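You operate a simulated robot arm through the tools that you are given. There is no shell and no other tool. Be economical: measure what you need, move in short steps, check, and stop when the job is done.

Carry out the task below with a simulated robot arm. There is one attempt and no reset: what you move stays moved.

TASK
Dress the foot by the grey bend: rub off the fused grit, then tap the green blanking plug home.
Fine: stone first, then light mallet blows, no chips; put both tools back; the other plugs stay proud. Set down upright: rubbing stone. What is to be rubbed or washed off counts as gone when no trace of it is left.

Only the result counts: the job must be done as asked and must still hold three seconds after the hand-in. Knocking over, shifting, dropping, spilling or breaking anything else fails it.

THE ROBOT
A 6-joint arm with a two-finger parallel gripper, fixed in place. Base frame: the origin is at the foot of the arm, x ahead of it, y to its left, z up. Readings come in mm, degrees, newtons and seconds.
Its first joint turns from -166.0 to 166.0 degrees. Payload 3.91 kg.
The TCP is the grasp point between the finger pads, 30 mm short of the fingertips. In the tool frame z runs along the fingers and y along their closing line. Largest opening 110 mm; finger width 20, thickness 10; the body of the gripper, 48 by 112 mm, starts 55 mm behind the TCP.
Orientation is that of the tool frame in the base frame, as a unit quaternion [w, x, y, z]. With the fingers straight down and closing along the base's y, the tool's x points along the base's -x, its y along +y and its z along -z.

THE INTERFACE
- The arm moves only by the tool send_rows. Its argument "commands" is one flat list of numbers, 7 for each row, row after row: the shift along the tool's x, y, z in units of 30 mm (1.0 is 30 mm), then the turn, a rotation vector about the tool's x, y, z in units of 6 degrees (1.0 is 6 degrees), then the opening, from 0 (shut) to 1 (fully open). In form: [x, y, z, ax, ay, az, claw, x, y, z, ax, ay, az, claw, ...]. A call has 1 to 10 rows; each row shifts and turns the commanded pose from where the row before left it, along the tool's axes as they then stand. A call with a number of a shift or a turn outside -1 to 1 is refused whole. A row lasts 0.2 s, in which the tool goes at most 50 mm and 8.6 degrees; a call with a longer step from one row to the next is refused whole, and so is a gripper value outside its range. A pose out of reach is approached as far as the arm can. The call stops where the force on the tool passes 40 N (or 10 N more than at its start, if that is more) or the arm is blocked; 0.2 s more then pass. Each finger travels about 153 mm/s and halts on what it meets, pressing with about 40 N; the grip force reading is that of the motor and also rises with nothing between the fingers. The clock runs only during rows and for 0.2 s after the last one: add rows that do not move to give the fingers time. It gives the time, the measured TCP pose, the force on the tool (base axes), the opening and the grip force at its end, in the units of the frame above (readings bear some noise), with the torque about the TCP (base axes, N m) and any sound that the robot's microphone picked up, and new pictures: "views" is both (left out), scene, wrist or none.
- Cameras (640 x 400 px; columns grow to the right, rows downward): "scene" is fixed at [47.9, -650.6, 1558.9]; the picture's right is [0.78, -0.62, 0.00], its down [-0.29, -0.37, -0.88] and it looks along [0.55, 0.69, -0.47] (base axes); focal length 333 px, centre (320, 200). "wrist" rides on the gripper at [72, 17, -103] in the tool frame; the picture's right is [-0.23, 0.97, 0.00], its down [-0.76, -0.18, -0.62] and it looks along [-0.61, -0.14, 0.78] (tool axes); focal length 222 px, centre (320, 200). There is no depth. A picture from a camera that has moved, and an enlarged one, comes with that camera's place and axes in the base frame and with its lens.
- zoom(camera, box): a new picture of the part [left, top, right, bottom] of that camera's present view, enlarged. It takes no simulated time.
- job_done(): hands the job in; it is judged then, once.

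Work in short steps. Places have to be worked out from the pictures, the camera data and where the tool is seen: move nearer, look again, correct. Check each grasp and each placing, and mend what went wrong. You have 120 turns and 200 pictures in all, those below and enlarged ones among them. Open the gripper and draw the arm clear of the work before you hand the job in, unless the task says otherwise; then end with one line.

The tools are called after "Emit:" as name(argument=value, ...) on one line, values as JSON. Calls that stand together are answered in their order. send_rows: Moves the arm, as the interface text tells. Its arguments: {"type":"object","properties":{"commands":{"type":"array"},"views":{"type":"string","enum":["both","scene","wrist","none"]}},"required":["commands"]} The other tools are called the same way: zoom (camera, box) takes an enlarged picture of a part of a camera's view; job_done () hands the job in.

At the start:

```text
time: 0.0
position: [510.8, -39.6, 1273.6]
orientation: [0.0, 0.0, 1.0, 0.0]
ft_force: [0.0, 0.9, 0.0]
ft_torque: [-0.02, -0.01, 0.06]
gripper_width: 109.9
grip_force: 0.2
```

scene: 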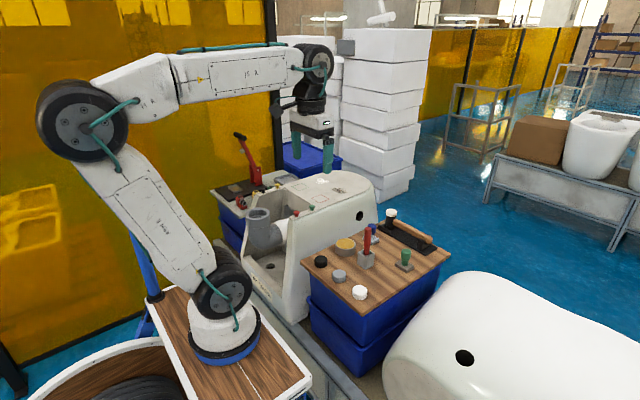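
wrist: 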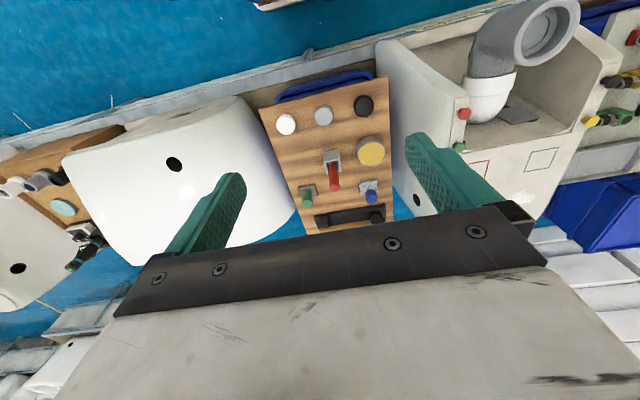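

I'll look closer at the work area before moving.

Emit:
zoom(camera="scene", box=[200, 120, 460, 320])

Emit:
zoom(camera="wrist", box=[380, 0, 640, 220])

Emit:
zoom(camera="wrist", box=[250, 70, 410, 240])

```text
2.00 times, centred on (330, 220) of scene
camera zoom: at [47.9, -650.6, 1558.9], right [0.78, -0.62, 0.0], down [-0.29, -0.37, -0.88], along [0.55, 0.69, -0.47], focal length 666 px, centre (300, 160)
```

zoom: 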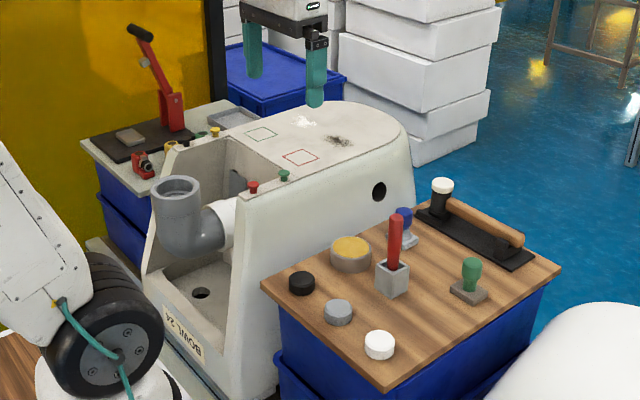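

```text
1.82 times, centred on (510, 110) of wrist
camera zoom: at [438.4, -21.9, 1378.1], right [0.23, 0.97, 0.0], down [0.76, -0.18, 0.62], along [0.61, -0.14, -0.78], focal length 404 px, centre (-26, 364)
```

zoom: 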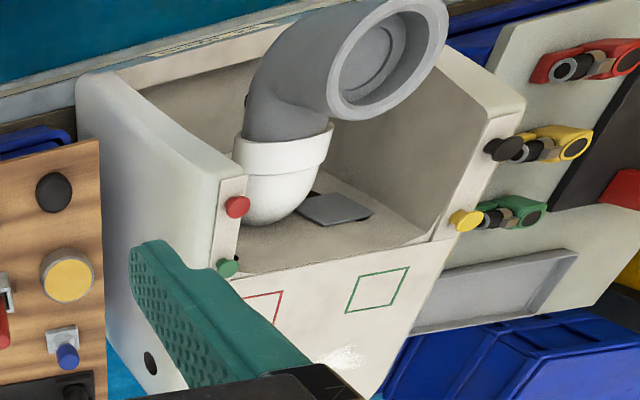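

```text
2.35 times, centred on (330, 155) of wrist
camera zoom: at [438.4, -21.9, 1378.1], right [0.23, 0.97, 0.0], down [0.76, -0.18, 0.62], along [0.61, -0.14, -0.78], focal length 523 px, centre (296, 306)
```

zoom: 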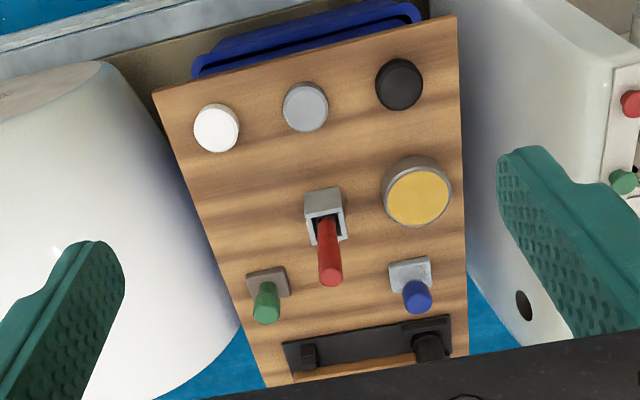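

The bowl's foot seems to be at about z≈925, with the tool board near (800,-100,850). I'll lower the camera toward the board to identify the tools.

Emit:
send_rows(commands=[-0.33, -0.13, 0.96, 0, 0, 0, 1, -0.33, -0.13, 0.96, 0, 0, 0, 1, -0.33, -0.13, 0.96, 0, 0, 0, 1, -0.33, -0.13, 0.96, 0, 0, 0, 1, -0.33, -0.13, 0.96, 0, 0, 0, 1], views="wrist")

```text
time: 1.2
position: [560.1, -58.4, 1128.2]
orientation: [0.001, 0.001, 1.0, 0.001]
ft_force: [0.6, 0.5, 0.0]
ft_torque: [-0.02, -0.05, 0.01]
gripper_width: 109.9
grip_force: 0.1
camera wrist: at [488.1, -40.7, 1232.4], right [0.23, 0.97, 0.0], down [0.76, -0.18, 0.62], along [0.61, -0.14, -0.78], focal length 222 px, centre (320, 200)
```

wrist: 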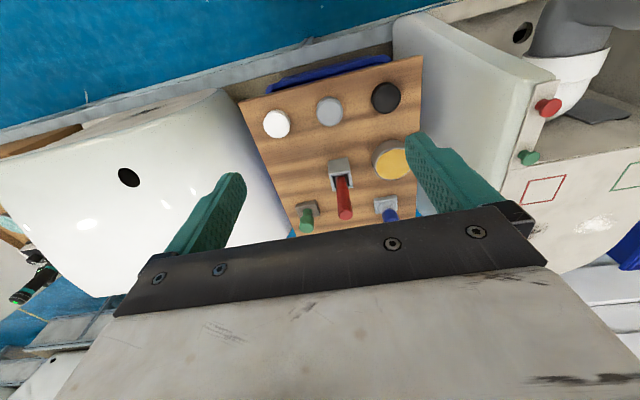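

The gripper hides the lower half of the view, so I'll go further ahead to bring the board into the top half.

Emit:
send_rows(commands=[-0.9, -0.3, 0, 0, 0, 0, 1, -0.9, -0.3, 0, 0, 0, 0, 1, -0.9, -0.3, 0, 0, 0, 0, 1, -0.9, -0.3, 0, 0, 0, 0, 1, -0.9, -0.3, 0, 0, 0, 0, 1], views="wrist")

Emit:
zoom(camera="wrist", box=[220, 0, 460, 150])

```text
time: 2.4
position: [697.4, -102.5, 1129.0]
orientation: [0.0, 0.001, 1.0, 0.0]
ft_force: [0.1, 0.0, -0.7]
ft_torque: [-0.02, -0.04, 0.01]
gripper_width: 110.2
grip_force: 0.0
camera wrist: at [623.8, -86.8, 1232.9], right [0.23, 0.97, 0.0], down [0.76, -0.18, 0.62], along [0.61, -0.14, -0.78], focal length 222 px, centre (320, 200)
```

wrist: 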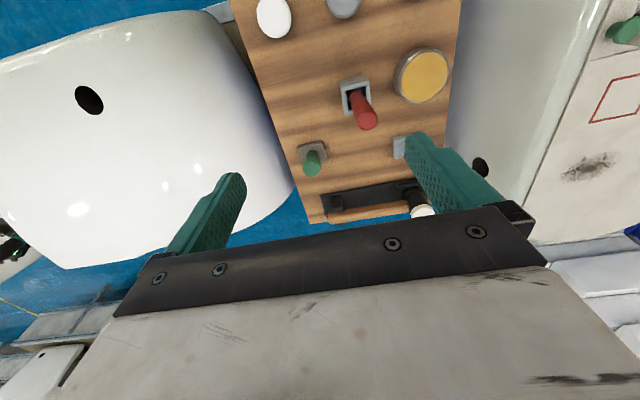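

```text
2.67 times, centred on (340, 75) of wrist
camera zoom: at [623.8, -86.8, 1232.9], right [0.23, 0.97, 0.0], down [0.76, -0.18, 0.62], along [0.61, -0.14, -0.78], focal length 592 px, centre (267, 533)
```

zoom: 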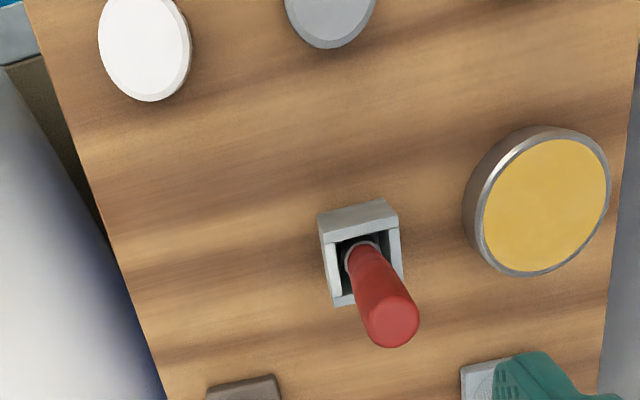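

Zooming the fixed camera on the board and the left table to tell the tools apart.

Emit:
zoom(camera="scene", box=[340, 200, 450, 290])

Emit:
zoom(camera="scene", box=[205, 125, 305, 215])

Emit:
zoom(camera="scene", box=[270, 160, 380, 230])

```text
4.44 times, centred on (395, 245) of scene
camera zoom: at [47.9, -650.6, 1558.9], right [0.78, -0.62, 0.0], down [-0.29, -0.37, -0.88], along [0.55, 0.69, -0.47], focal length 1481 px, centre (-13, 0)
```

zoom: 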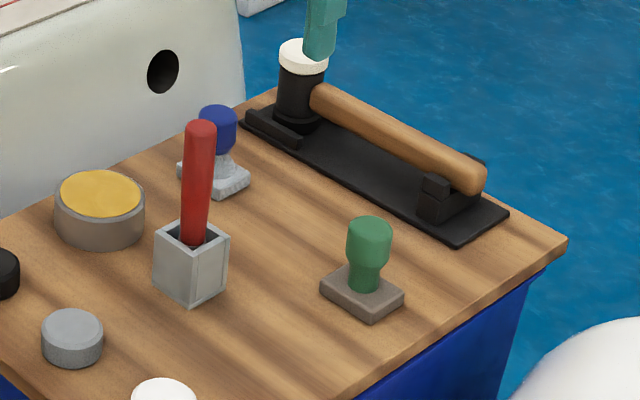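

```text
4.44 times, centred on (255, 170) of scene
camera zoom: at [47.9, -650.6, 1558.9], right [0.78, -0.62, 0.0], down [-0.29, -0.37, -0.88], along [0.55, 0.69, -0.47], focal length 1481 px, centre (609, 333)
```

zoom: 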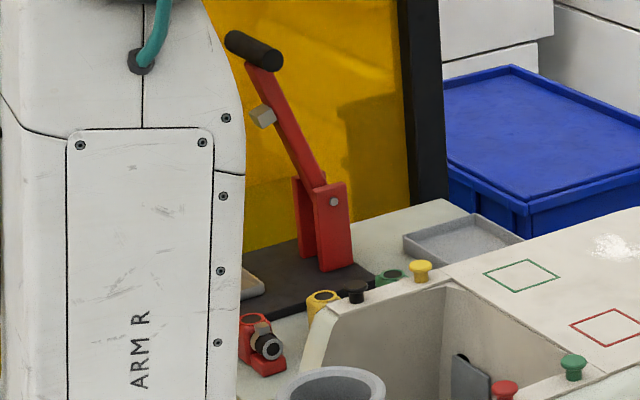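

```text
5.71 times, centred on (325, 195) of scene
camera zoom: at [47.9, -650.6, 1558.9], right [0.78, -0.62, 0.0], down [-0.29, -0.37, -0.88], along [0.55, 0.69, -0.47], focal length 1904 px, centre (291, 229)
```

zoom: 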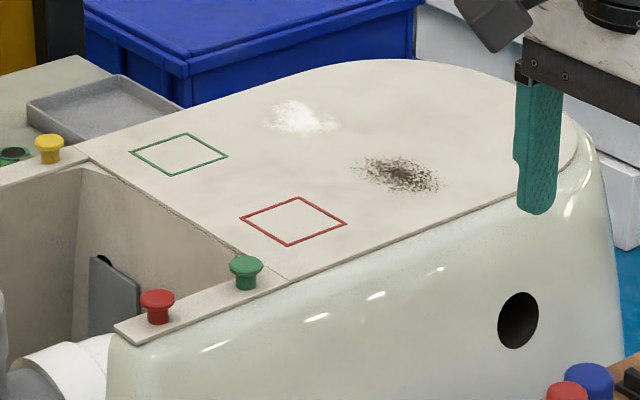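

The blue- and green-handled blocks need a closer look, so I'll move above the blue one.

Emit:
send_rows(commands=[-0.7, 0.75, 0.95, 0, 0, 0, 1, -0.7, 0.75, 0.95, 0, 0, 0, 1, -0.7, 0.75, 0.95, 0, 0, 0, 1, -0.7, 0.75, 0.95, 0, 0, 0, 1], views="none")

Emit:
zoom(camera="wrist", box=[200, 0, 500, 210])

```text
time: 3.4
position: [779.0, -15.0, 1015.3]
orientation: [0.001, 0.0, 1.0, 0.0]
ft_force: [-0.5, -0.2, 0.4]
ft_torque: [-0.02, -0.03, -0.02]
gripper_width: 109.9
grip_force: 0.1
```

```text
1.90 times, centred on (350, 105) of wrist
camera zoom: at [706.2, 2.2, 1118.6], right [0.23, 0.97, 0.0], down [0.76, -0.18, 0.62], along [0.61, -0.14, -0.78], focal length 423 px, centre (263, 381)
```

zoom: 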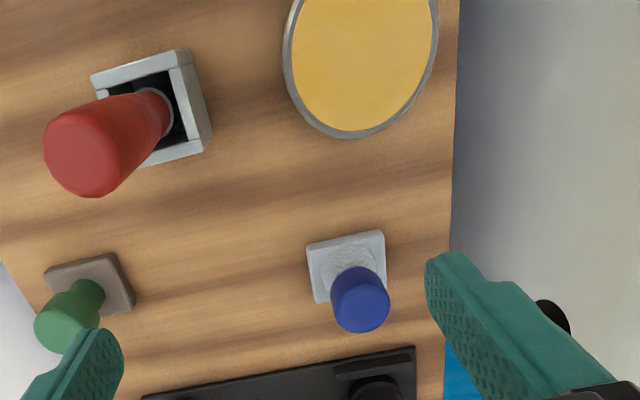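

Zooming in tight on the two blocks to compare their textures.

Emit:
zoom(camera="wrist", box=[330, 95, 400, 165])

Emit:
zoom(camera="wrist", box=[200, 120, 280, 190])

Emit:
zoom(camera="scene", box=[365, 220, 390, 250])

```text
5.71 times, centred on (365, 130) of wrist
camera zoom: at [706.2, 2.2, 1118.6], right [0.23, 0.97, 0.0], down [0.76, -0.18, 0.62], along [0.61, -0.14, -0.78], focal length 1269 px, centre (63, 600)
```

zoom: 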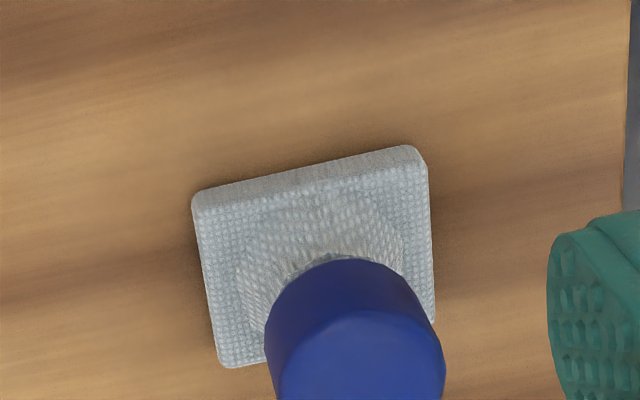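

```text
5.71 times, centred on (240, 155) of wrist
camera zoom: at [706.2, 2.2, 1118.6], right [0.23, 0.97, 0.0], down [0.76, -0.18, 0.62], along [0.61, -0.14, -0.78], focal length 1269 px, centre (777, 457)
```

zoom: 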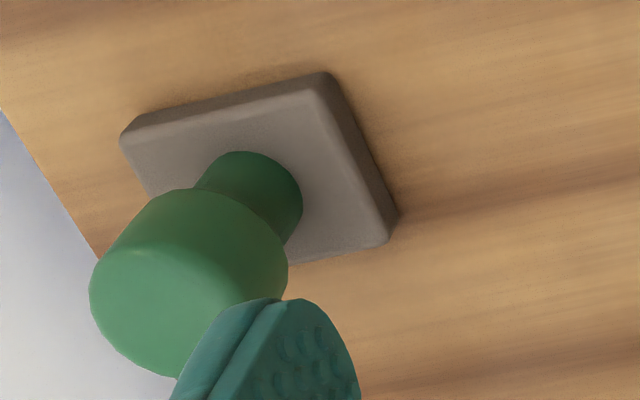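

```text
13.33 times, centred on (378, 235) of scene
camera zoom: at [47.9, -650.6, 1558.9], right [0.78, -0.62, 0.0], down [-0.29, -0.37, -0.88], along [0.55, 0.69, -0.47], focal length 4443 px, centre (-447, -267)
```

zoom: 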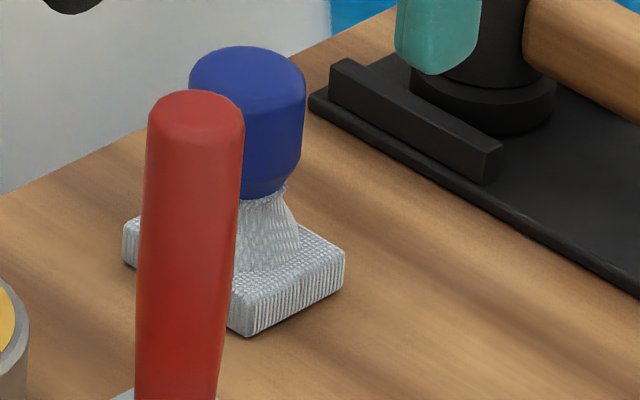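

Blue is a cloth mop, so the green-handled brown block is the rubbing stone. Its handle axis is near (808,-143) with the top at about z 908, and I'll move over it.

Emit:
send_rows(commands=[-0.24, -0.85, 0, 0, 0, 0, 1, -0.24, -0.85, 0, 0, 0, 0, 1, -0.24, -0.85, 0, 0, 0, 0, 1, -0.24, -0.85, 0, 0, 0, 0, 1, 0, -0.85, 1, 0, 0, 0, 1], views="both")

Emit:
zoom(camera="scene", box=[350, 200, 450, 290])

```text
time: 4.6
position: [807.6, -143.2, 986.6]
orientation: [0.001, 0.0, 1.0, 0.0]
ft_force: [0.3, -0.1, 0.7]
ft_torque: [-0.05, -0.01, -0.04]
gripper_width: 109.7
grip_force: 0.0
camera wrist: at [733.0, -125.6, 1091.0], right [0.23, 0.97, 0.0], down [0.76, -0.18, 0.62], along [0.61, -0.14, -0.78], focal length 222 px, centre (320, 200)
```

scene: 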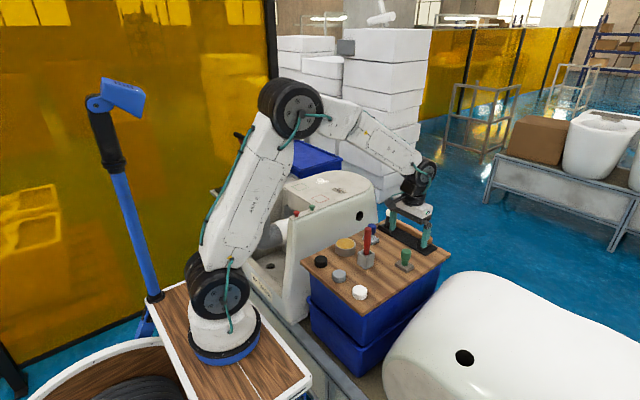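
wrist: 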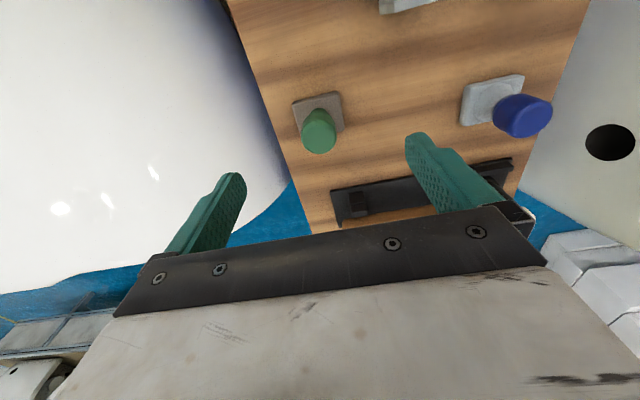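

```text
4.44 times, centred on (400, 245) of scene
camera zoom: at [47.9, -650.6, 1558.9], right [0.78, -0.62, 0.0], down [-0.29, -0.37, -0.88], along [0.55, 0.69, -0.47], focal length 1481 px, centre (-36, 0)
```

zoom: 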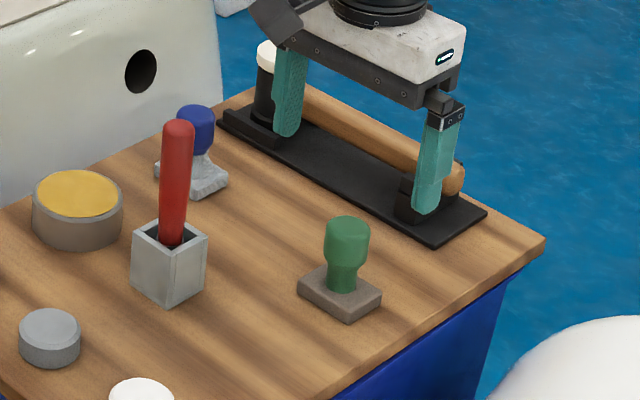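

The handle sits near (811,-145), between the fingers. I'll descend to TCP z≈889 and stop there before closing.

Emit:
send_rows(commands=[-0.11, -0.06, 0.8, 0, 0, 0, 1, 0, 0, 0.8, 0, 0, 0, 1, 0, 0, 0.8, 0, 0, 0, 1, 0, 0, 0.8, 0, 0, 0, 1], views="wrist")

Emit:
zoom(camera="scene", box=[365, 220, 445, 290])

```text
time: 5.6
position: [811.9, -142.7, 889.1]
orientation: [0.002, 0.0, 1.0, 0.0]
ft_force: [0.2, -0.5, 0.1]
ft_torque: [0.01, -0.01, 0.03]
gripper_width: 110.0
grip_force: 0.1
camera wrist: at [738.9, -125.1, 993.7], right [0.23, 0.97, 0.0], down [0.76, -0.18, 0.62], along [0.61, -0.14, -0.78], focal length 222 px, centre (320, 200)
```

wrist: 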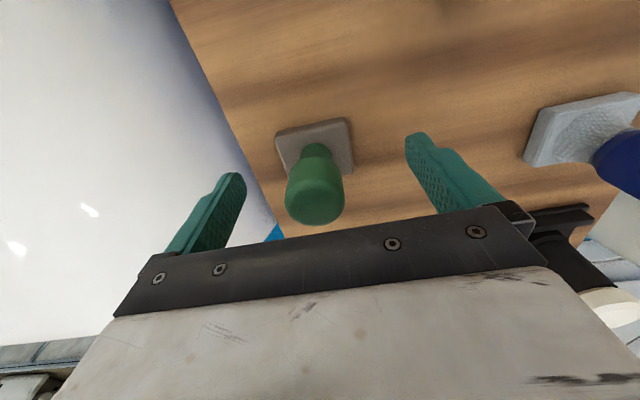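

```text
5.71 times, centred on (405, 255) of scene
camera zoom: at [47.9, -650.6, 1558.9], right [0.78, -0.62, 0.0], down [-0.29, -0.37, -0.88], along [0.55, 0.69, -0.47], focal length 1904 px, centre (-166, -114)
```

zoom: 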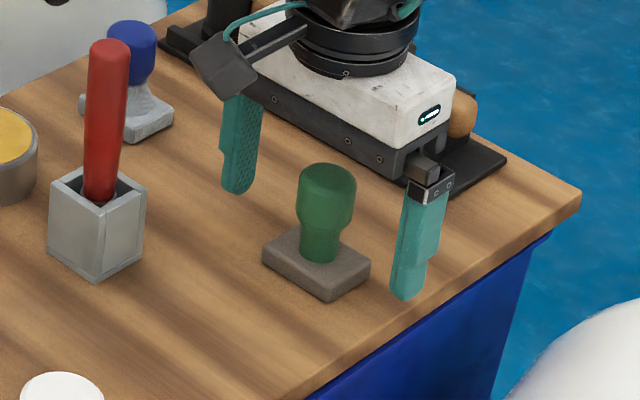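

The handle is centred between the fingers, so I'm closing.

Emit:
send_rows(commands=[0, 0, 0, 0, 0, 0, 0, 0, 0, 0, 0, 0, 0, 0, 0, 0, 0, 0, 0, 0, 0, 0, 0, 0, 0, 0, 0, 0], views="none")

Emit:
zoom(camera="scene", box=[365, 220, 445, 290])

```text
time: 6.6
position: [812.7, -143.0, 891.6]
orientation: [-0.001, 0.0, 1.0, 0.0]
ft_force: [-0.5, -1.5, -0.6]
ft_torque: [0.0, 0.04, 0.01]
gripper_width: 31.0
grip_force: 39.9
```

```text
5.71 times, centred on (405, 255) of scene
camera zoom: at [47.9, -650.6, 1558.9], right [0.78, -0.62, 0.0], down [-0.29, -0.37, -0.88], along [0.55, 0.69, -0.47], focal length 1904 px, centre (-166, -114)
```

zoom: 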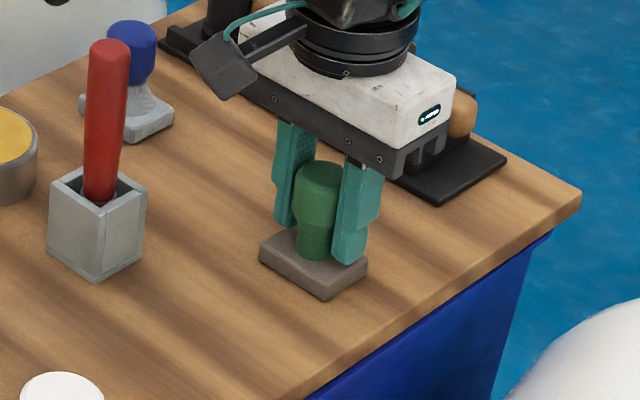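

Gripped at 31 mm. I'll lift straight up and check how the stone hangs.

Emit:
send_rows(commands=[0, 0, -0.3, 0, 0, 0, 0, 0, 0, -0.9, 0, 0, 0, 0, 0, 0, -1, 0, 0, 0, 0, 0, 0, -1, 0, 0, 0, 0, 0, 0, -1, 0, 0, 0, 0, 0, 0, -1, 0, 0, 0, 0, 0, 0, -1, 0, 0, 0, 0], views="scene")

Emit:
zoom(camera="scene", box=[365, 150, 465, 240])

```text
time: 8.2
position: [811.4, -141.3, 1075.5]
orientation: [0.0, 0.0, 1.0, 0.0]
ft_force: [-0.3, 0.6, -0.9]
ft_torque: [0.0, 0.05, -0.01]
gripper_width: 31.0
grip_force: 40.2
```

scene: 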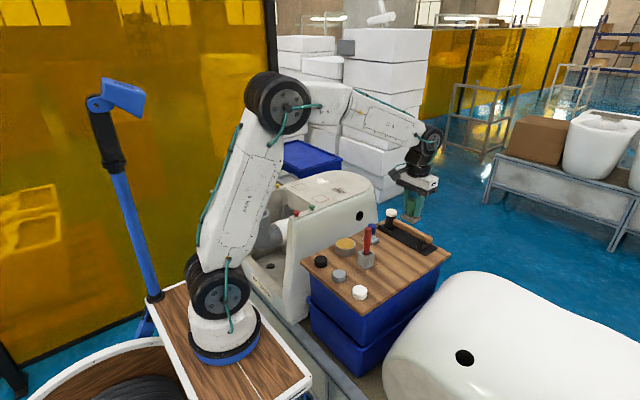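

```text
4.44 times, centred on (415, 195) of scene
camera zoom: at [47.9, -650.6, 1558.9], right [0.78, -0.62, 0.0], down [-0.29, -0.37, -0.88], along [0.55, 0.69, -0.47], focal length 1481 px, centre (-102, 222)
```

zoom: 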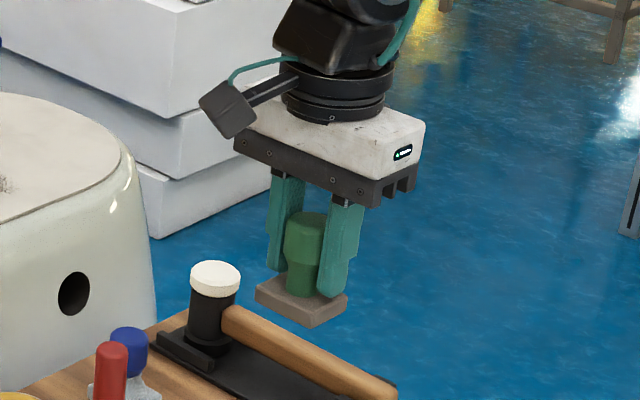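

The stone hangs upright. I'll carry it high over toward the bowl's foot.

Emit:
send_rows(commands=[-0.13, 1, 0, 0, 0, 0, 0, -0.13, 1, 0, 0, 0, 0, 0, -0.13, 1, 0, 0, 0, 0, 0, -0.13, 1, 0, 0, 0, 0, 0, -0.13, 1, 0, 0, 0, 0, 0, -0.13, 1, 0, 0, 0, 0, 0, -0.13, 1, 0, 0, 0, 0, 0, -0.13, 1, 0, 0, 0, 0, 0, -0.13, 1, 0, 0, 0, 0, 0, -0.13, 1, 0, 0, 0, 0, 0], views="none")

Emit:
send_rows(commands=[-0.13, 1, 0, 0, 0, 0, 0, -0.13, 1, 0, 0, 0, 0, 0, -0.13, 1, 0, 0, 0, 0, 0, -0.13, 1, 0, 0, 0, 0, 0, -0.13, 0.7, 0, 0, 0, 0, 0], views="both")

Emit:
zoom(camera="wrist", box=[160, 0, 480, 200])

```text
time: 10.4
position: [851.2, 157.2, 1074.4]
orientation: [0.0, 0.0, 1.0, -0.001]
ft_force: [-0.1, -0.5, -0.4]
ft_torque: [-0.01, -0.01, -0.01]
gripper_width: 30.9
grip_force: 40.3
```

```text
time: 11.6
position: [870.4, 297.7, 1075.0]
orientation: [-0.001, 0.001, 1.0, 0.0]
ft_force: [0.1, -0.5, -1.1]
ft_torque: [0.02, -0.03, -0.03]
gripper_width: 30.9
grip_force: 39.7
camera wrist: at [797.2, 315.5, 1179.6], right [0.23, 0.97, 0.0], down [0.76, -0.18, 0.62], along [0.61, -0.14, -0.78], focal length 222 px, centre (320, 200)
```

scene: 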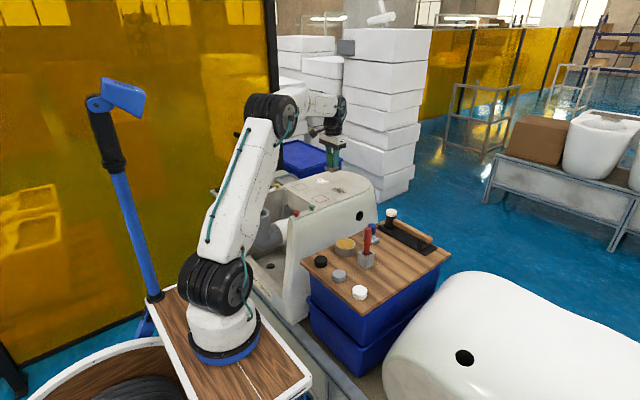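
wrist: 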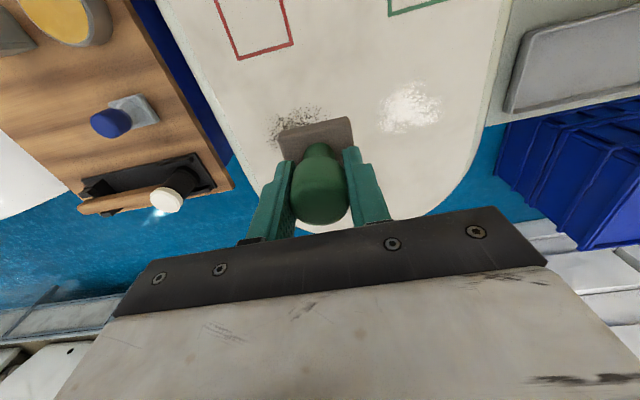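

```text
2.00 times, centred on (320, 100) of wrist
camera zoom: at [797.2, 315.5, 1179.6], right [0.23, 0.97, 0.0], down [0.76, -0.18, 0.62], along [0.61, -0.14, -0.78], focal length 444 px, centre (320, 400)
```

zoom: 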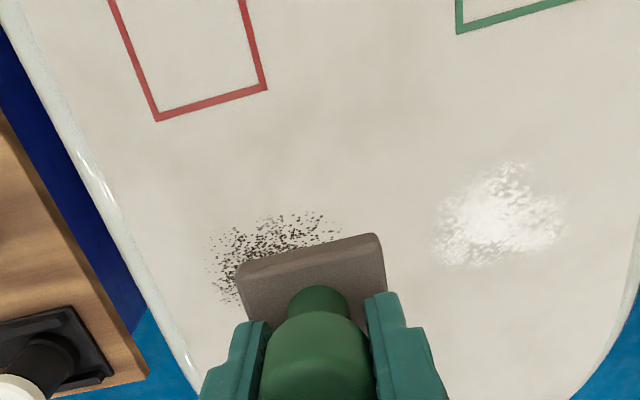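

Two patches are visible, one dark and speckled and one white. I'll inspect both before committing.

Emit:
zoom(camera="wrist", box=[255, 95, 345, 155])

Emit:
zoom(camera="wrist", box=[365, 70, 455, 140])

Emit:
zoom(camera="scene", box=[310, 170, 360, 200])

```text
6.67 times, centred on (300, 125) of wrist
camera zoom: at [797.2, 315.5, 1179.6], right [0.23, 0.97, 0.0], down [0.76, -0.18, 0.62], along [0.61, -0.14, -0.78], focal length 1481 px, centre (453, 700)
```

zoom: 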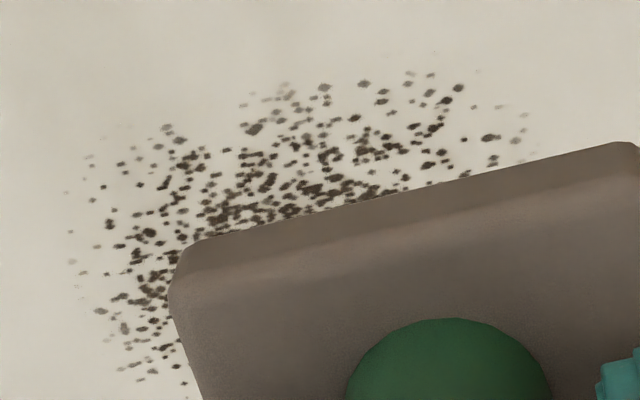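

```text
5.71 times, centred on (410, 105) of wrist
camera zoom: at [797.2, 315.5, 1179.6], right [0.23, 0.97, 0.0], down [0.76, -0.18, 0.62], along [0.61, -0.14, -0.78], focal length 1269 px, centre (-194, 743)
```

zoom: 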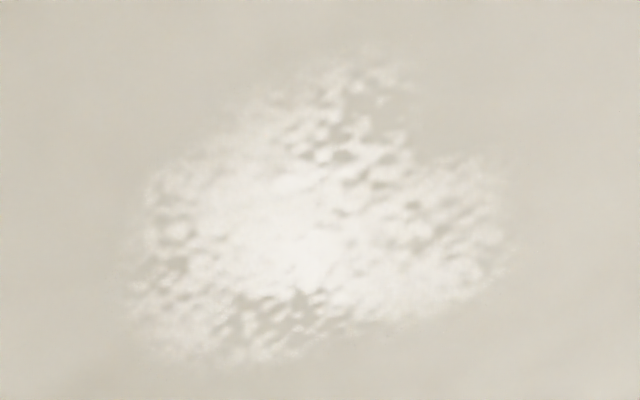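

```text
12.80 times, centred on (335, 185) of scene
camera zoom: at [47.9, -650.6, 1558.9], right [0.78, -0.62, 0.0], down [-0.29, -0.37, -0.88], along [0.55, 0.69, -0.47], focal length 4265 px, centre (128, 392)
```

zoom: 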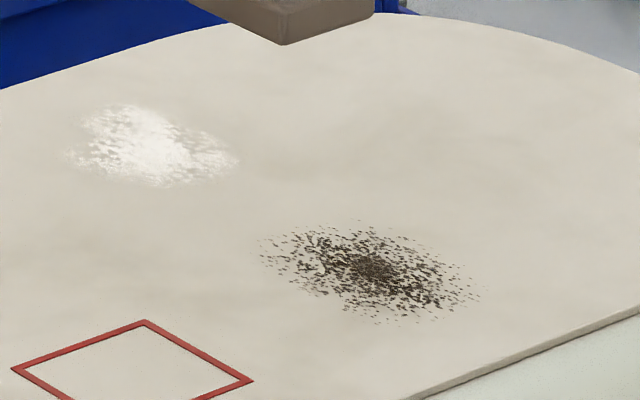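

The dark specks are the fused grit, spanning roughly x 860–910 and y 235–315; the white patch is something else and stays. I'll move over the grit's centre and come down gently.

Emit:
send_rows(commands=[-0.28, -0.36, 0.7, 0, 0, 0, 0, -0.28, -0.36, 0.7, 0, 0, 0, 0], views="none")

Emit:
zoom(camera="scene", box=[290, 140, 380, 210])

```text
time: 12.2
position: [887.1, 276.2, 1032.5]
orientation: [0.001, 0.0, 1.0, 0.0]
ft_force: [0.3, 0.3, -0.5]
ft_torque: [0.01, -0.04, -0.01]
gripper_width: 31.0
grip_force: 39.5
```

```text
5.71 times, centred on (335, 175) of scene
camera zoom: at [47.9, -650.6, 1558.9], right [0.78, -0.62, 0.0], down [-0.29, -0.37, -0.88], along [0.55, 0.69, -0.47], focal length 1904 px, centre (234, 343)
```

zoom: 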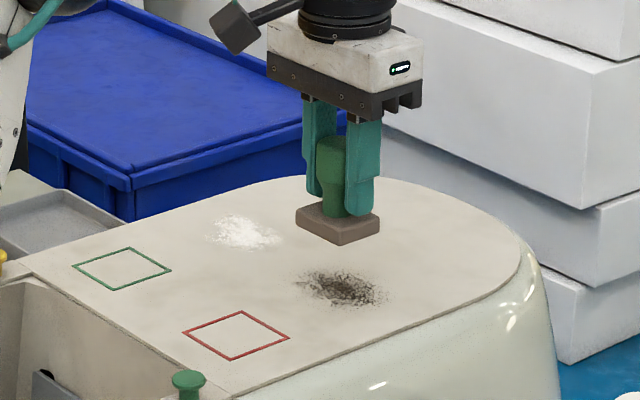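

Alignment looks right, with about 45 mm to go. Descending, finishing with small steps.

Emit:
send_rows(commands=[0, 0, 0.6, 0, 0, 0, 0, 0, 0, 0.4, 0, 0, 0, 0, 0, 0, 0.1, 0, 0, 0, 0, 0, 0, 0.1, 0, 0, 0, 0], views="none")

Emit:
zoom(camera="scene", box=[310, 150, 370, 200])

```text
time: 13.2
position: [886.9, 276.7, 998.7]
orientation: [0.001, 0.0, 1.0, 0.0]
ft_force: [0.5, 0.1, -1.0]
ft_torque: [0.0, -0.02, -0.02]
gripper_width: 30.7
grip_force: 39.4
```

```text
8.00 times, centred on (340, 175) of scene
camera zoom: at [47.9, -650.6, 1558.9], right [0.78, -0.62, 0.0], down [-0.29, -0.37, -0.88], along [0.55, 0.69, -0.47], focal length 2666 px, centre (160, 400)
```

zoom: 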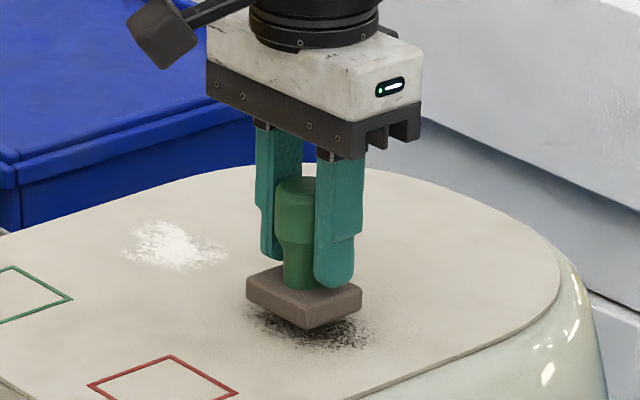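

Still a small gap, so I'm creeping down.

Emit:
send_rows(commands=[0, 0, 0.1, 0, 0, 0, 0, 0, 0, 0.1, 0, 0, 0, 0, 0, 0, 0.1, 0, 0, 0, 0], views="none")

Emit:
send_rows(commands=[0, 0, 0.08, 0, 0, 0, 0], views="none")

Emit:
zoom(camera="scene", box=[310, 150, 370, 200])

```text
time: 14.0
position: [886.7, 276.0, 988.3]
orientation: [0.001, 0.001, 1.0, 0.0]
ft_force: [-1.0, 0.2, 0.0]
ft_torque: [0.08, 0.03, 0.04]
gripper_width: 30.8
grip_force: 39.5
```

```text
time: 14.4
position: [887.8, 276.5, 988.3]
orientation: [0.001, 0.0, 1.0, 0.001]
ft_force: [-4.2, -3.0, 16.9]
ft_torque: [0.14, 0.42, 0.05]
gripper_width: 30.8
grip_force: 40.2
```

```text
8.00 times, centred on (340, 175) of scene
camera zoom: at [47.9, -650.6, 1558.9], right [0.78, -0.62, 0.0], down [-0.29, -0.37, -0.88], along [0.55, 0.69, -0.47], focal length 2666 px, centre (160, 400)
```

zoom: 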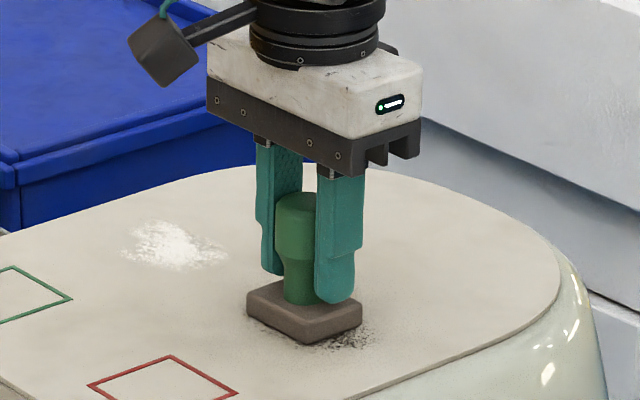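

Contact with about 17 N. I'll rub back and forth along y.

Emit:
send_rows(commands=[0, -0.4, 0, 0, 0, 0, 0, 0, -0.4, 0, 0, 0, 0, 0, 0, 0.4, 0, 0, 0, 0, 0, 0, 0.4, 0, 0, 0, 0, 0, 0, 0.4, 0, 0, 0, 0, 0, 0, 0.4, 0, 0, 0, 0, 0, 0, -0.4, 0, 0, 0, 0, 0, 0, -0.4, 0, 0, 0, 0, 0], views="none")

Emit:
zoom(camera="scene", box=[310, 150, 370, 200])

```text
time: 16.2
position: [885.4, 276.0, 987.3]
orientation: [0.0, 0.0, 1.0, -0.001]
ft_force: [-1.9, 6.2, 19.4]
ft_torque: [0.22, -0.07, 0.0]
gripper_width: 30.7
grip_force: 40.0
```

```text
8.00 times, centred on (340, 175) of scene
camera zoom: at [47.9, -650.6, 1558.9], right [0.78, -0.62, 0.0], down [-0.29, -0.37, -0.88], along [0.55, 0.69, -0.47], focal length 2666 px, centre (160, 400)
```

zoom: 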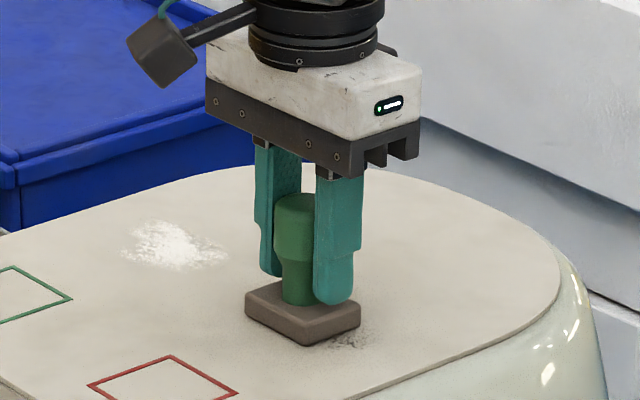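

It's working, the grit is fading. Now a wider raster with x offsets.

Emit:
send_rows(commands=[0, -0.5, 0, 0, 0, 0, 0, 0, -0.5, 0, 0, 0, 0, 0, -0.3, 0, 0, 0, 0, 0, 0, 0, 0.5, 0, 0, 0, 0, 0, 0, 0.5, 0, 0, 0, 0, 0, 0, 0.5, 0, 0, 0, 0, 0, 0, 0.5, 0, 0, 0, 0, 0, 0.4, 0, 0, 0, 0, 0, 0, 0.4, 0, 0, 0, 0, 0, 0, 0, -0.5, 0, 0, 0, 0, 0], views="none")

Emit:
send_rows(commands=[0, -0.5, 0, 0, 0, 0, 0, 0, -0.5, 0, 0, 0, 0, 0, 0, -0.5, 0, 0, 0, 0, 0, -0.25, 0, 0, 0, 0, 0, 0, 0, 0.5, 0, 0, 0, 0, 0, 0, 0.5, 0, 0, 0, 0, 0, 0, 0.5, 0, 0, 0, 0, 0, 0, 0.5, 0, 0, 0, 0, 0, -0.25, -0.5, 0, 0, 0, 0, 0, 0, -0.5, 0, 0, 0, 0, 0], views="none")

Emit:
send_rows(commands=[0, -0.5, 0, 0, 0, 0, 0, 0, -0.5, 0, 0, 0, 0, 0, 0, 0, -0.5, 0, 0, 0, 0, 0, 0, -1, 0, 0, 0, 0, 0.8, 0.5, -0.3, 0, 0, 0, 0], views="wrist")

Emit:
zoom(camera="scene", box=[310, 160, 370, 205])

```text
time: 18.4
position: [872.1, 292.0, 987.6]
orientation: [0.0, 0.0, 1.0, 0.0]
ft_force: [-2.0, 9.7, 23.7]
ft_torque: [0.19, 0.04, -0.03]
gripper_width: 30.7
grip_force: 39.8
```

```text
time: 20.6
position: [888.1, 276.3, 988.1]
orientation: [0.001, 0.0, 1.0, 0.001]
ft_force: [0.0, 7.1, 21.8]
ft_torque: [0.2, 0.04, -0.11]
gripper_width: 31.0
grip_force: 39.9
```

```text
time: 21.8
position: [862.0, 261.5, 1039.1]
orientation: [0.0, 0.0, 1.0, 0.0]
ft_force: [-0.2, -0.6, -1.3]
ft_torque: [0.02, -0.01, 0.07]
gripper_width: 30.7
grip_force: 40.3
camera wrist: at [790.8, 279.4, 1142.7], right [0.23, 0.97, 0.0], down [0.76, -0.18, 0.62], along [0.61, -0.14, -0.78], focal length 222 px, centre (320, 200)
```

wrist: 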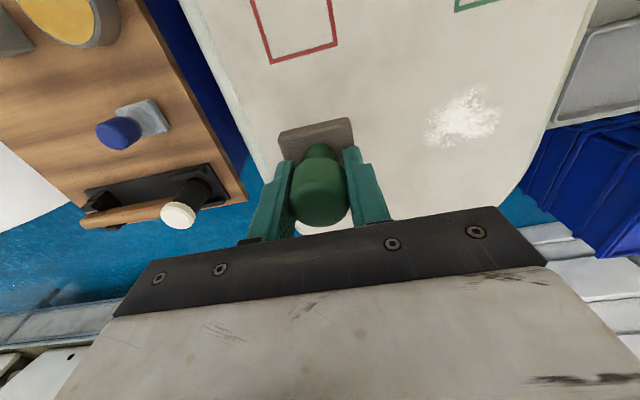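

```text
8.89 times, centred on (340, 182) of scene
camera zoom: at [47.9, -650.6, 1558.9], right [0.78, -0.62, 0.0], down [-0.29, -0.37, -0.88], along [0.55, 0.69, -0.47], focal length 2962 px, centre (142, 356)
```

zoom: 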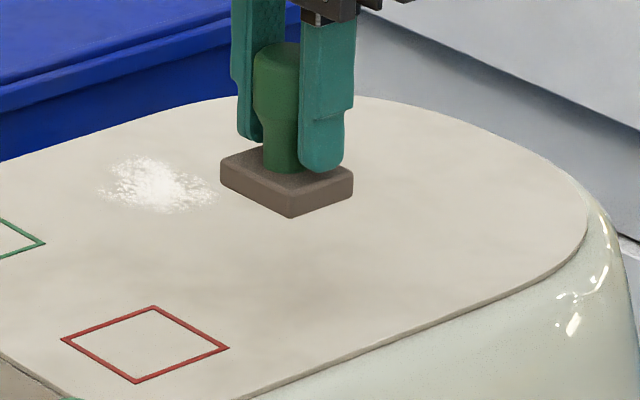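

No trace visible from this side. I'll shift so the wrist camera looks directly at the rubbed area.

Emit:
send_rows(commands=[-0.7, 0.2, -0.6, 0, 0, 0, 0, -0.7, 0.2, -0.6, 0, 0, 0, 0], views="none")

Emit:
zoom(camera="wrist", box=[240, 20, 400, 140])

Emit:
zoom(camera="scene", box=[323, 172, 357, 200])

```text
time: 22.4
position: [903.5, 275.2, 1077.4]
orientation: [0.0, 0.0, 1.0, 0.0]
ft_force: [0.1, -0.6, -0.6]
ft_torque: [-0.01, -0.01, -0.01]
gripper_width: 30.8
grip_force: 39.9
```

```text
3.33 times, centred on (320, 80) of wrist
camera zoom: at [831.5, 291.9, 1181.4], right [0.23, 0.97, 0.0], down [0.76, -0.18, 0.62], along [0.61, -0.14, -0.78], focal length 740 px, centre (320, 600)
```

zoom: 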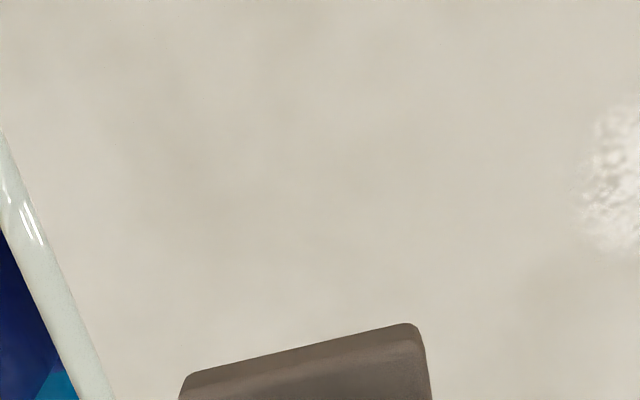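

```text
14.29 times, centred on (340, 186) of scene
camera zoom: at [47.9, -650.6, 1558.9], right [0.78, -0.62, 0.0], down [-0.29, -0.37, -0.88], along [0.55, 0.69, -0.47], focal length 4760 px, centre (34, 400)
```

zoom: 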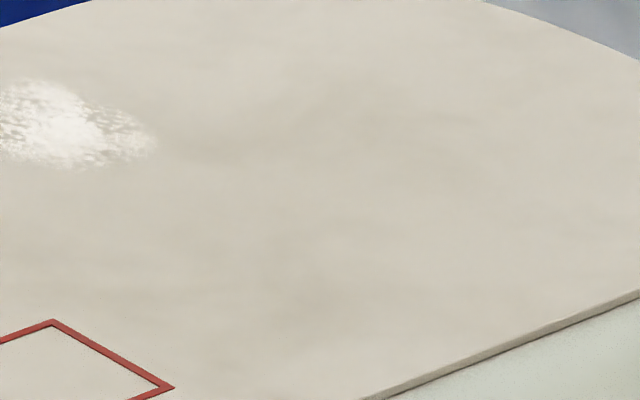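

Looks clean. One more light pass at the same height will make sure no faint trace remains.

Emit:
send_rows(commands=[0.3, -0.5, 0.9, 0, 0, 0, 0, 0.3, -0.5, 0.9, 0, 0, 0, 0, 0, 0, 0.8, 0, 0, 0, 0, 0, 0, 0.4, 0, 0, 0, 0, 0.5, 0, 0, 0, 0, 0, 0, 0, 0.5, 0, 0, 0, 0, 0, 0, 0.5, 0, 0, 0, 0, 0, 0, 0.5, 0, 0, 0, 0, 0, 0, 0.5, 0, 0, 0, 0, 0, -0.5, 0, 0, 0, 0, 0, 0], views="none")

Emit:
send_rows(commands=[0, -0.5, 0, 0, 0, 0, 0, 0, -0.5, 0, 0, 0, 0, 0, 0, -0.5, 0, 0, 0, 0, 0, 0, -0.5, 0, 0, 0, 0, 0, -0.5, 0, 0, 0, 0, 0, 0, 0, 0.5, 0, 0, 0, 0, 0, 0, 0.5, 0, 0, 0, 0, 0, 0, 0.5, 0, 0, 0, 0, 0, 0, 0.5, 0, 0, 0, 0, 0], views="none")

Emit:
send_rows(commands=[0, 0, -0.5, 0, 0, 0, 0, 0, 0, -1, 0, 0, 0, 0, 0, -0.5, -1, 0, 0, 0, 0, 0, -0.5, -0.5, 0, 0, 0, 0], views="none")

Emit:
zoom(camera="wrist", box=[240, 20, 400, 140])

Emit:
zoom(camera="scene", box=[323, 172, 357, 200])

```text
time: 24.6
position: [887.7, 303.8, 987.6]
orientation: [0.0, 0.0, 1.0, 0.0]
ft_force: [-1.6, 0.5, 7.6]
ft_torque: [-0.03, 0.13, -0.07]
gripper_width: 30.7
grip_force: 39.6
```

```text
time: 26.6
position: [901.8, 301.5, 987.6]
orientation: [-0.001, 0.0, 1.0, 0.0]
ft_force: [0.9, -2.4, 11.2]
ft_torque: [-0.04, -0.13, 0.05]
gripper_width: 31.0
grip_force: 40.0
```

```text
time: 27.6
position: [901.4, 274.9, 1077.9]
orientation: [-0.001, 0.0, 1.0, 0.0]
ft_force: [0.3, 0.7, -1.6]
ft_torque: [0.0, 0.0, -0.02]
gripper_width: 31.1
grip_force: 40.7
```

```text
3.33 times, centred on (320, 80) of wrist
camera zoom: at [828.4, 290.8, 1181.6], right [0.23, 0.97, 0.0], down [0.76, -0.18, 0.62], along [0.61, -0.14, -0.78], focal length 740 px, centre (320, 600)
```

zoom: 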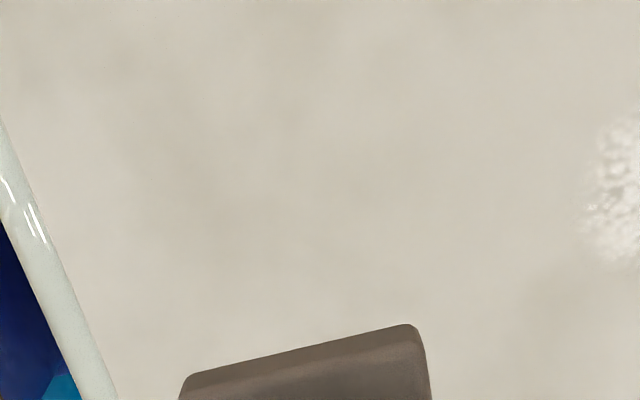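

```text
14.29 times, centred on (340, 186) of scene
camera zoom: at [47.9, -650.6, 1558.9], right [0.78, -0.62, 0.0], down [-0.29, -0.37, -0.88], along [0.55, 0.69, -0.47], focal length 4760 px, centre (34, 400)
```

zoom: 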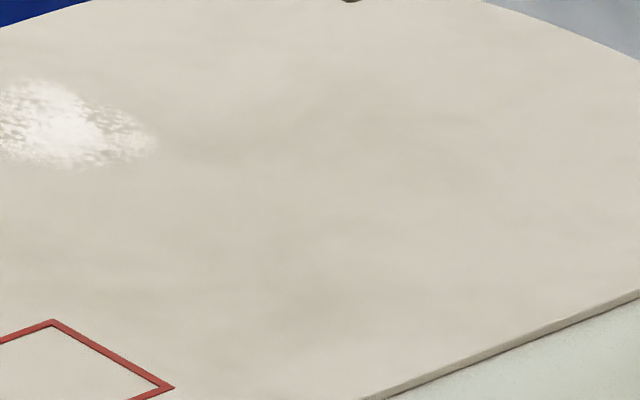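

The grit is gone. Returning the stone to its original spot at (812,-143).

Emit:
send_rows(commands=[0.214, -0.995, 0, 0, 0, 0, 0, 0.214, -0.995, 0, 0, 0, 0, 0, 0.214, -0.995, 0, 0, 0, 0, 0, 0.214, -0.995, 0, 0, 0, 0, 0, 0.214, -0.995, 0, 0, 0, 0, 0, 0.214, -0.995, 0, 0, 0, 0, 0, 0.214, -0.995, 0, 0, 0, 0, 0, 0.214, -0.995, 0, 0, 0, 0, 0, 0.214, -0.995, 0, 0, 0, 0, 0, 0.214, -0.995, 0, 0, 0, 0, 0], views="none")

Emit:
send_rows(commands=[0.214, -0.995, 0, 0, 0, 0, 0, 0.214, -0.995, 0, 0, 0, 0, 0, 0.214, -0.995, 0, 0, 0, 0, 0, 0.214, -0.995, 0, 0, 0, 0, 0, 0, 0, 1, 0, 0, 0, 0, 0, 0, 1, 0, 0, 0, 0, 0, 0, 1, 0, 0, 0, 0, 0, 0, 1, 0, 0, 0, 0], views="none")

Emit:
zoom(camera="scene", box=[365, 200, 445, 290])

```text
time: 29.8
position: [840.4, -24.4, 1075.4]
orientation: [-0.001, 0.001, 1.0, 0.0]
ft_force: [-0.5, 0.9, -1.7]
ft_torque: [0.0, 0.0, -0.03]
gripper_width: 31.2
grip_force: 40.4
```

```text
time: 31.6
position: [813.5, -147.0, 956.3]
orientation: [0.0, 0.0, 1.0, 0.0]
ft_force: [-0.5, 0.4, -1.3]
ft_torque: [0.0, 0.0, 0.01]
gripper_width: 31.0
grip_force: 39.8
```

```text
4.44 times, centred on (405, 245) of scene
camera zoom: at [47.9, -650.6, 1558.9], right [0.78, -0.62, 0.0], down [-0.29, -0.37, -0.88], along [0.55, 0.69, -0.47], focal length 1481 px, centre (-58, 0)
```

zoom: 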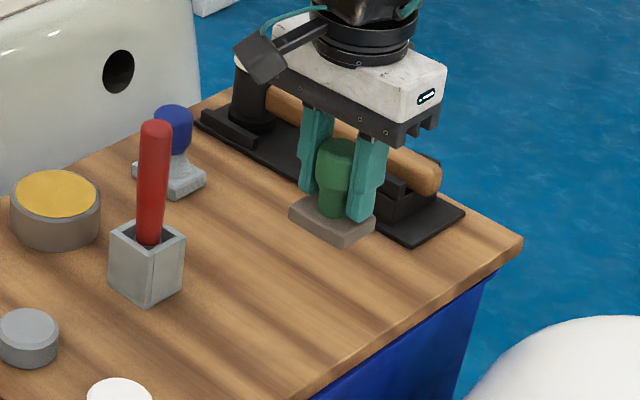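

Nearly aligned. A small correction, then down in decreasing steps to contact around z 890.

Emit:
send_rows(commands=[0.06, 0.1, 0.9, 0, 0, 0, 0, 0, 0, 0.9, 0, 0, 0, 0, 0, 0, 0.2, 0, 0, 0, 0], views="none")

Emit:
send_rows(commands=[0, 0, 0.08, 0, 0, 0, 0, 0, 0, 0.04, 0, 0, 0, 0], views="none")

```text
time: 32.4
position: [812.1, -143.7, 896.6]
orientation: [0.0, 0.0, 1.0, 0.001]
ft_force: [0.4, 0.4, -1.8]
ft_torque: [-0.01, 0.02, -0.02]
gripper_width: 30.8
grip_force: 40.4
```

```text
time: 33.0
position: [810.9, -141.1, 893.4]
orientation: [0.0, 0.001, 1.0, 0.0]
ft_force: [-0.7, -0.5, -1.0]
ft_torque: [0.0, -0.04, 0.0]
gripper_width: 30.7
grip_force: 40.7
```

Not down yet, so I'm creeping on in small steps.

Emit:
send_rows(commands=[0, 0, 0.05, 0, 0, 0, 0, 0, 0, 0.03, 0, 0, 0, 0], views="none")

Emit:
zoom(camera="scene", box=[385, 230, 425, 280])

```text
time: 33.6
position: [810.8, -142.9, 889.4]
orientation: [0.0, 0.0, 1.0, 0.0]
ft_force: [0.3, 0.6, -0.2]
ft_torque: [-0.04, -0.02, 0.03]
gripper_width: 31.0
grip_force: 39.9
```

```text
8.00 times, centred on (405, 255) of scene
camera zoom: at [47.9, -650.6, 1558.9], right [0.78, -0.62, 0.0], down [-0.29, -0.37, -0.88], along [0.55, 0.69, -0.47], focal length 2666 px, centre (-360, -240)
```

zoom: 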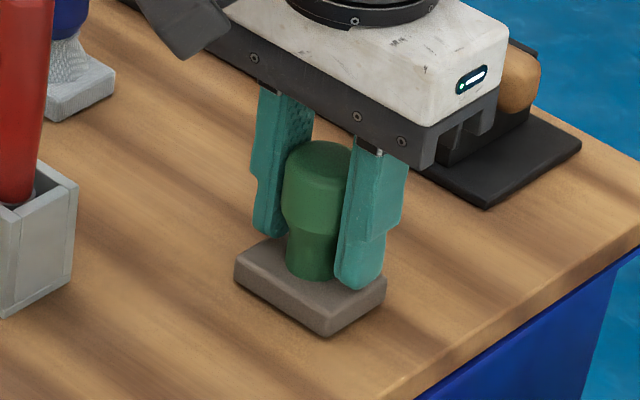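

One more tiny step to sense contact before releasing.

Emit:
send_rows(commands=[0, 0, 0.04, 0, 0, 0, 0], views="none")

```text
time: 34.0
position: [809.7, -142.3, 888.6]
orientation: [0.001, 0.001, 1.0, -0.001]
ft_force: [0.1, 0.0, -0.5]
ft_torque: [0.02, 0.01, 0.05]
gripper_width: 30.9
grip_force: 39.9
```

Emit:
send_rows(commands=[0, 0, 0.05, 0, 0, 0, 0], views="none")

```text
time: 34.4
position: [811.8, -141.5, 889.6]
orientation: [0.001, 0.001, 1.0, 0.0]
ft_force: [-3.6, 0.2, 11.0]
ft_torque: [0.11, 0.17, -0.02]
gripper_width: 31.1
grip_force: 40.1
```

The stone is down, with about 11 N on it. Releasing and rising straight up.

Emit:
send_rows(commands=[0, 0, 0, 0, 0, 0, 0.6, 0, 0, 0, 0, 0, 0, 0.9, 0, 0, 0, 0, 0, 0, 0.9, 0, 0, -0.5, 0, 0, 0, 0.9, 0, 0, -1, 0, 0, 0, 0.9, 0, 0, -1, 0, 0, 0, 0.9, 0, 0, -1, 0, 0, 0, 0.9, 0, 0, -1, 0, 0, 0, 0.9], views="none")

Emit:
zoom(camera="scene", box=[340, 200, 450, 290])

```text
time: 36.2
position: [812.0, -142.6, 1020.6]
orientation: [0.0, 0.0, 1.0, 0.0]
ft_force: [0.0, 1.2, -0.4]
ft_torque: [-0.01, 0.0, 0.01]
gripper_width: 99.0
grip_force: 0.2
```

```text
4.44 times, centred on (395, 245) of scene
camera zoom: at [47.9, -650.6, 1558.9], right [0.78, -0.62, 0.0], down [-0.29, -0.37, -0.88], along [0.55, 0.69, -0.47], focal length 1481 px, centre (-13, 0)
```

zoom: 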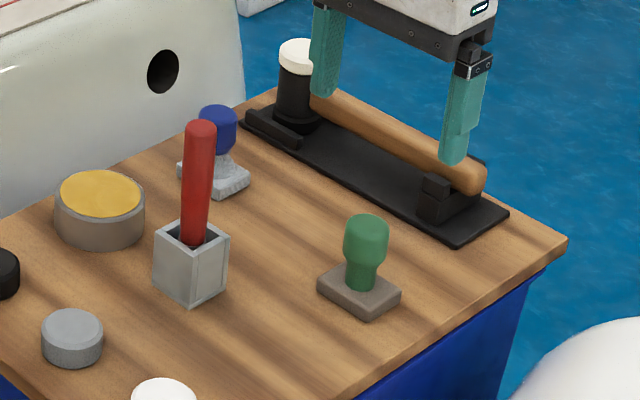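

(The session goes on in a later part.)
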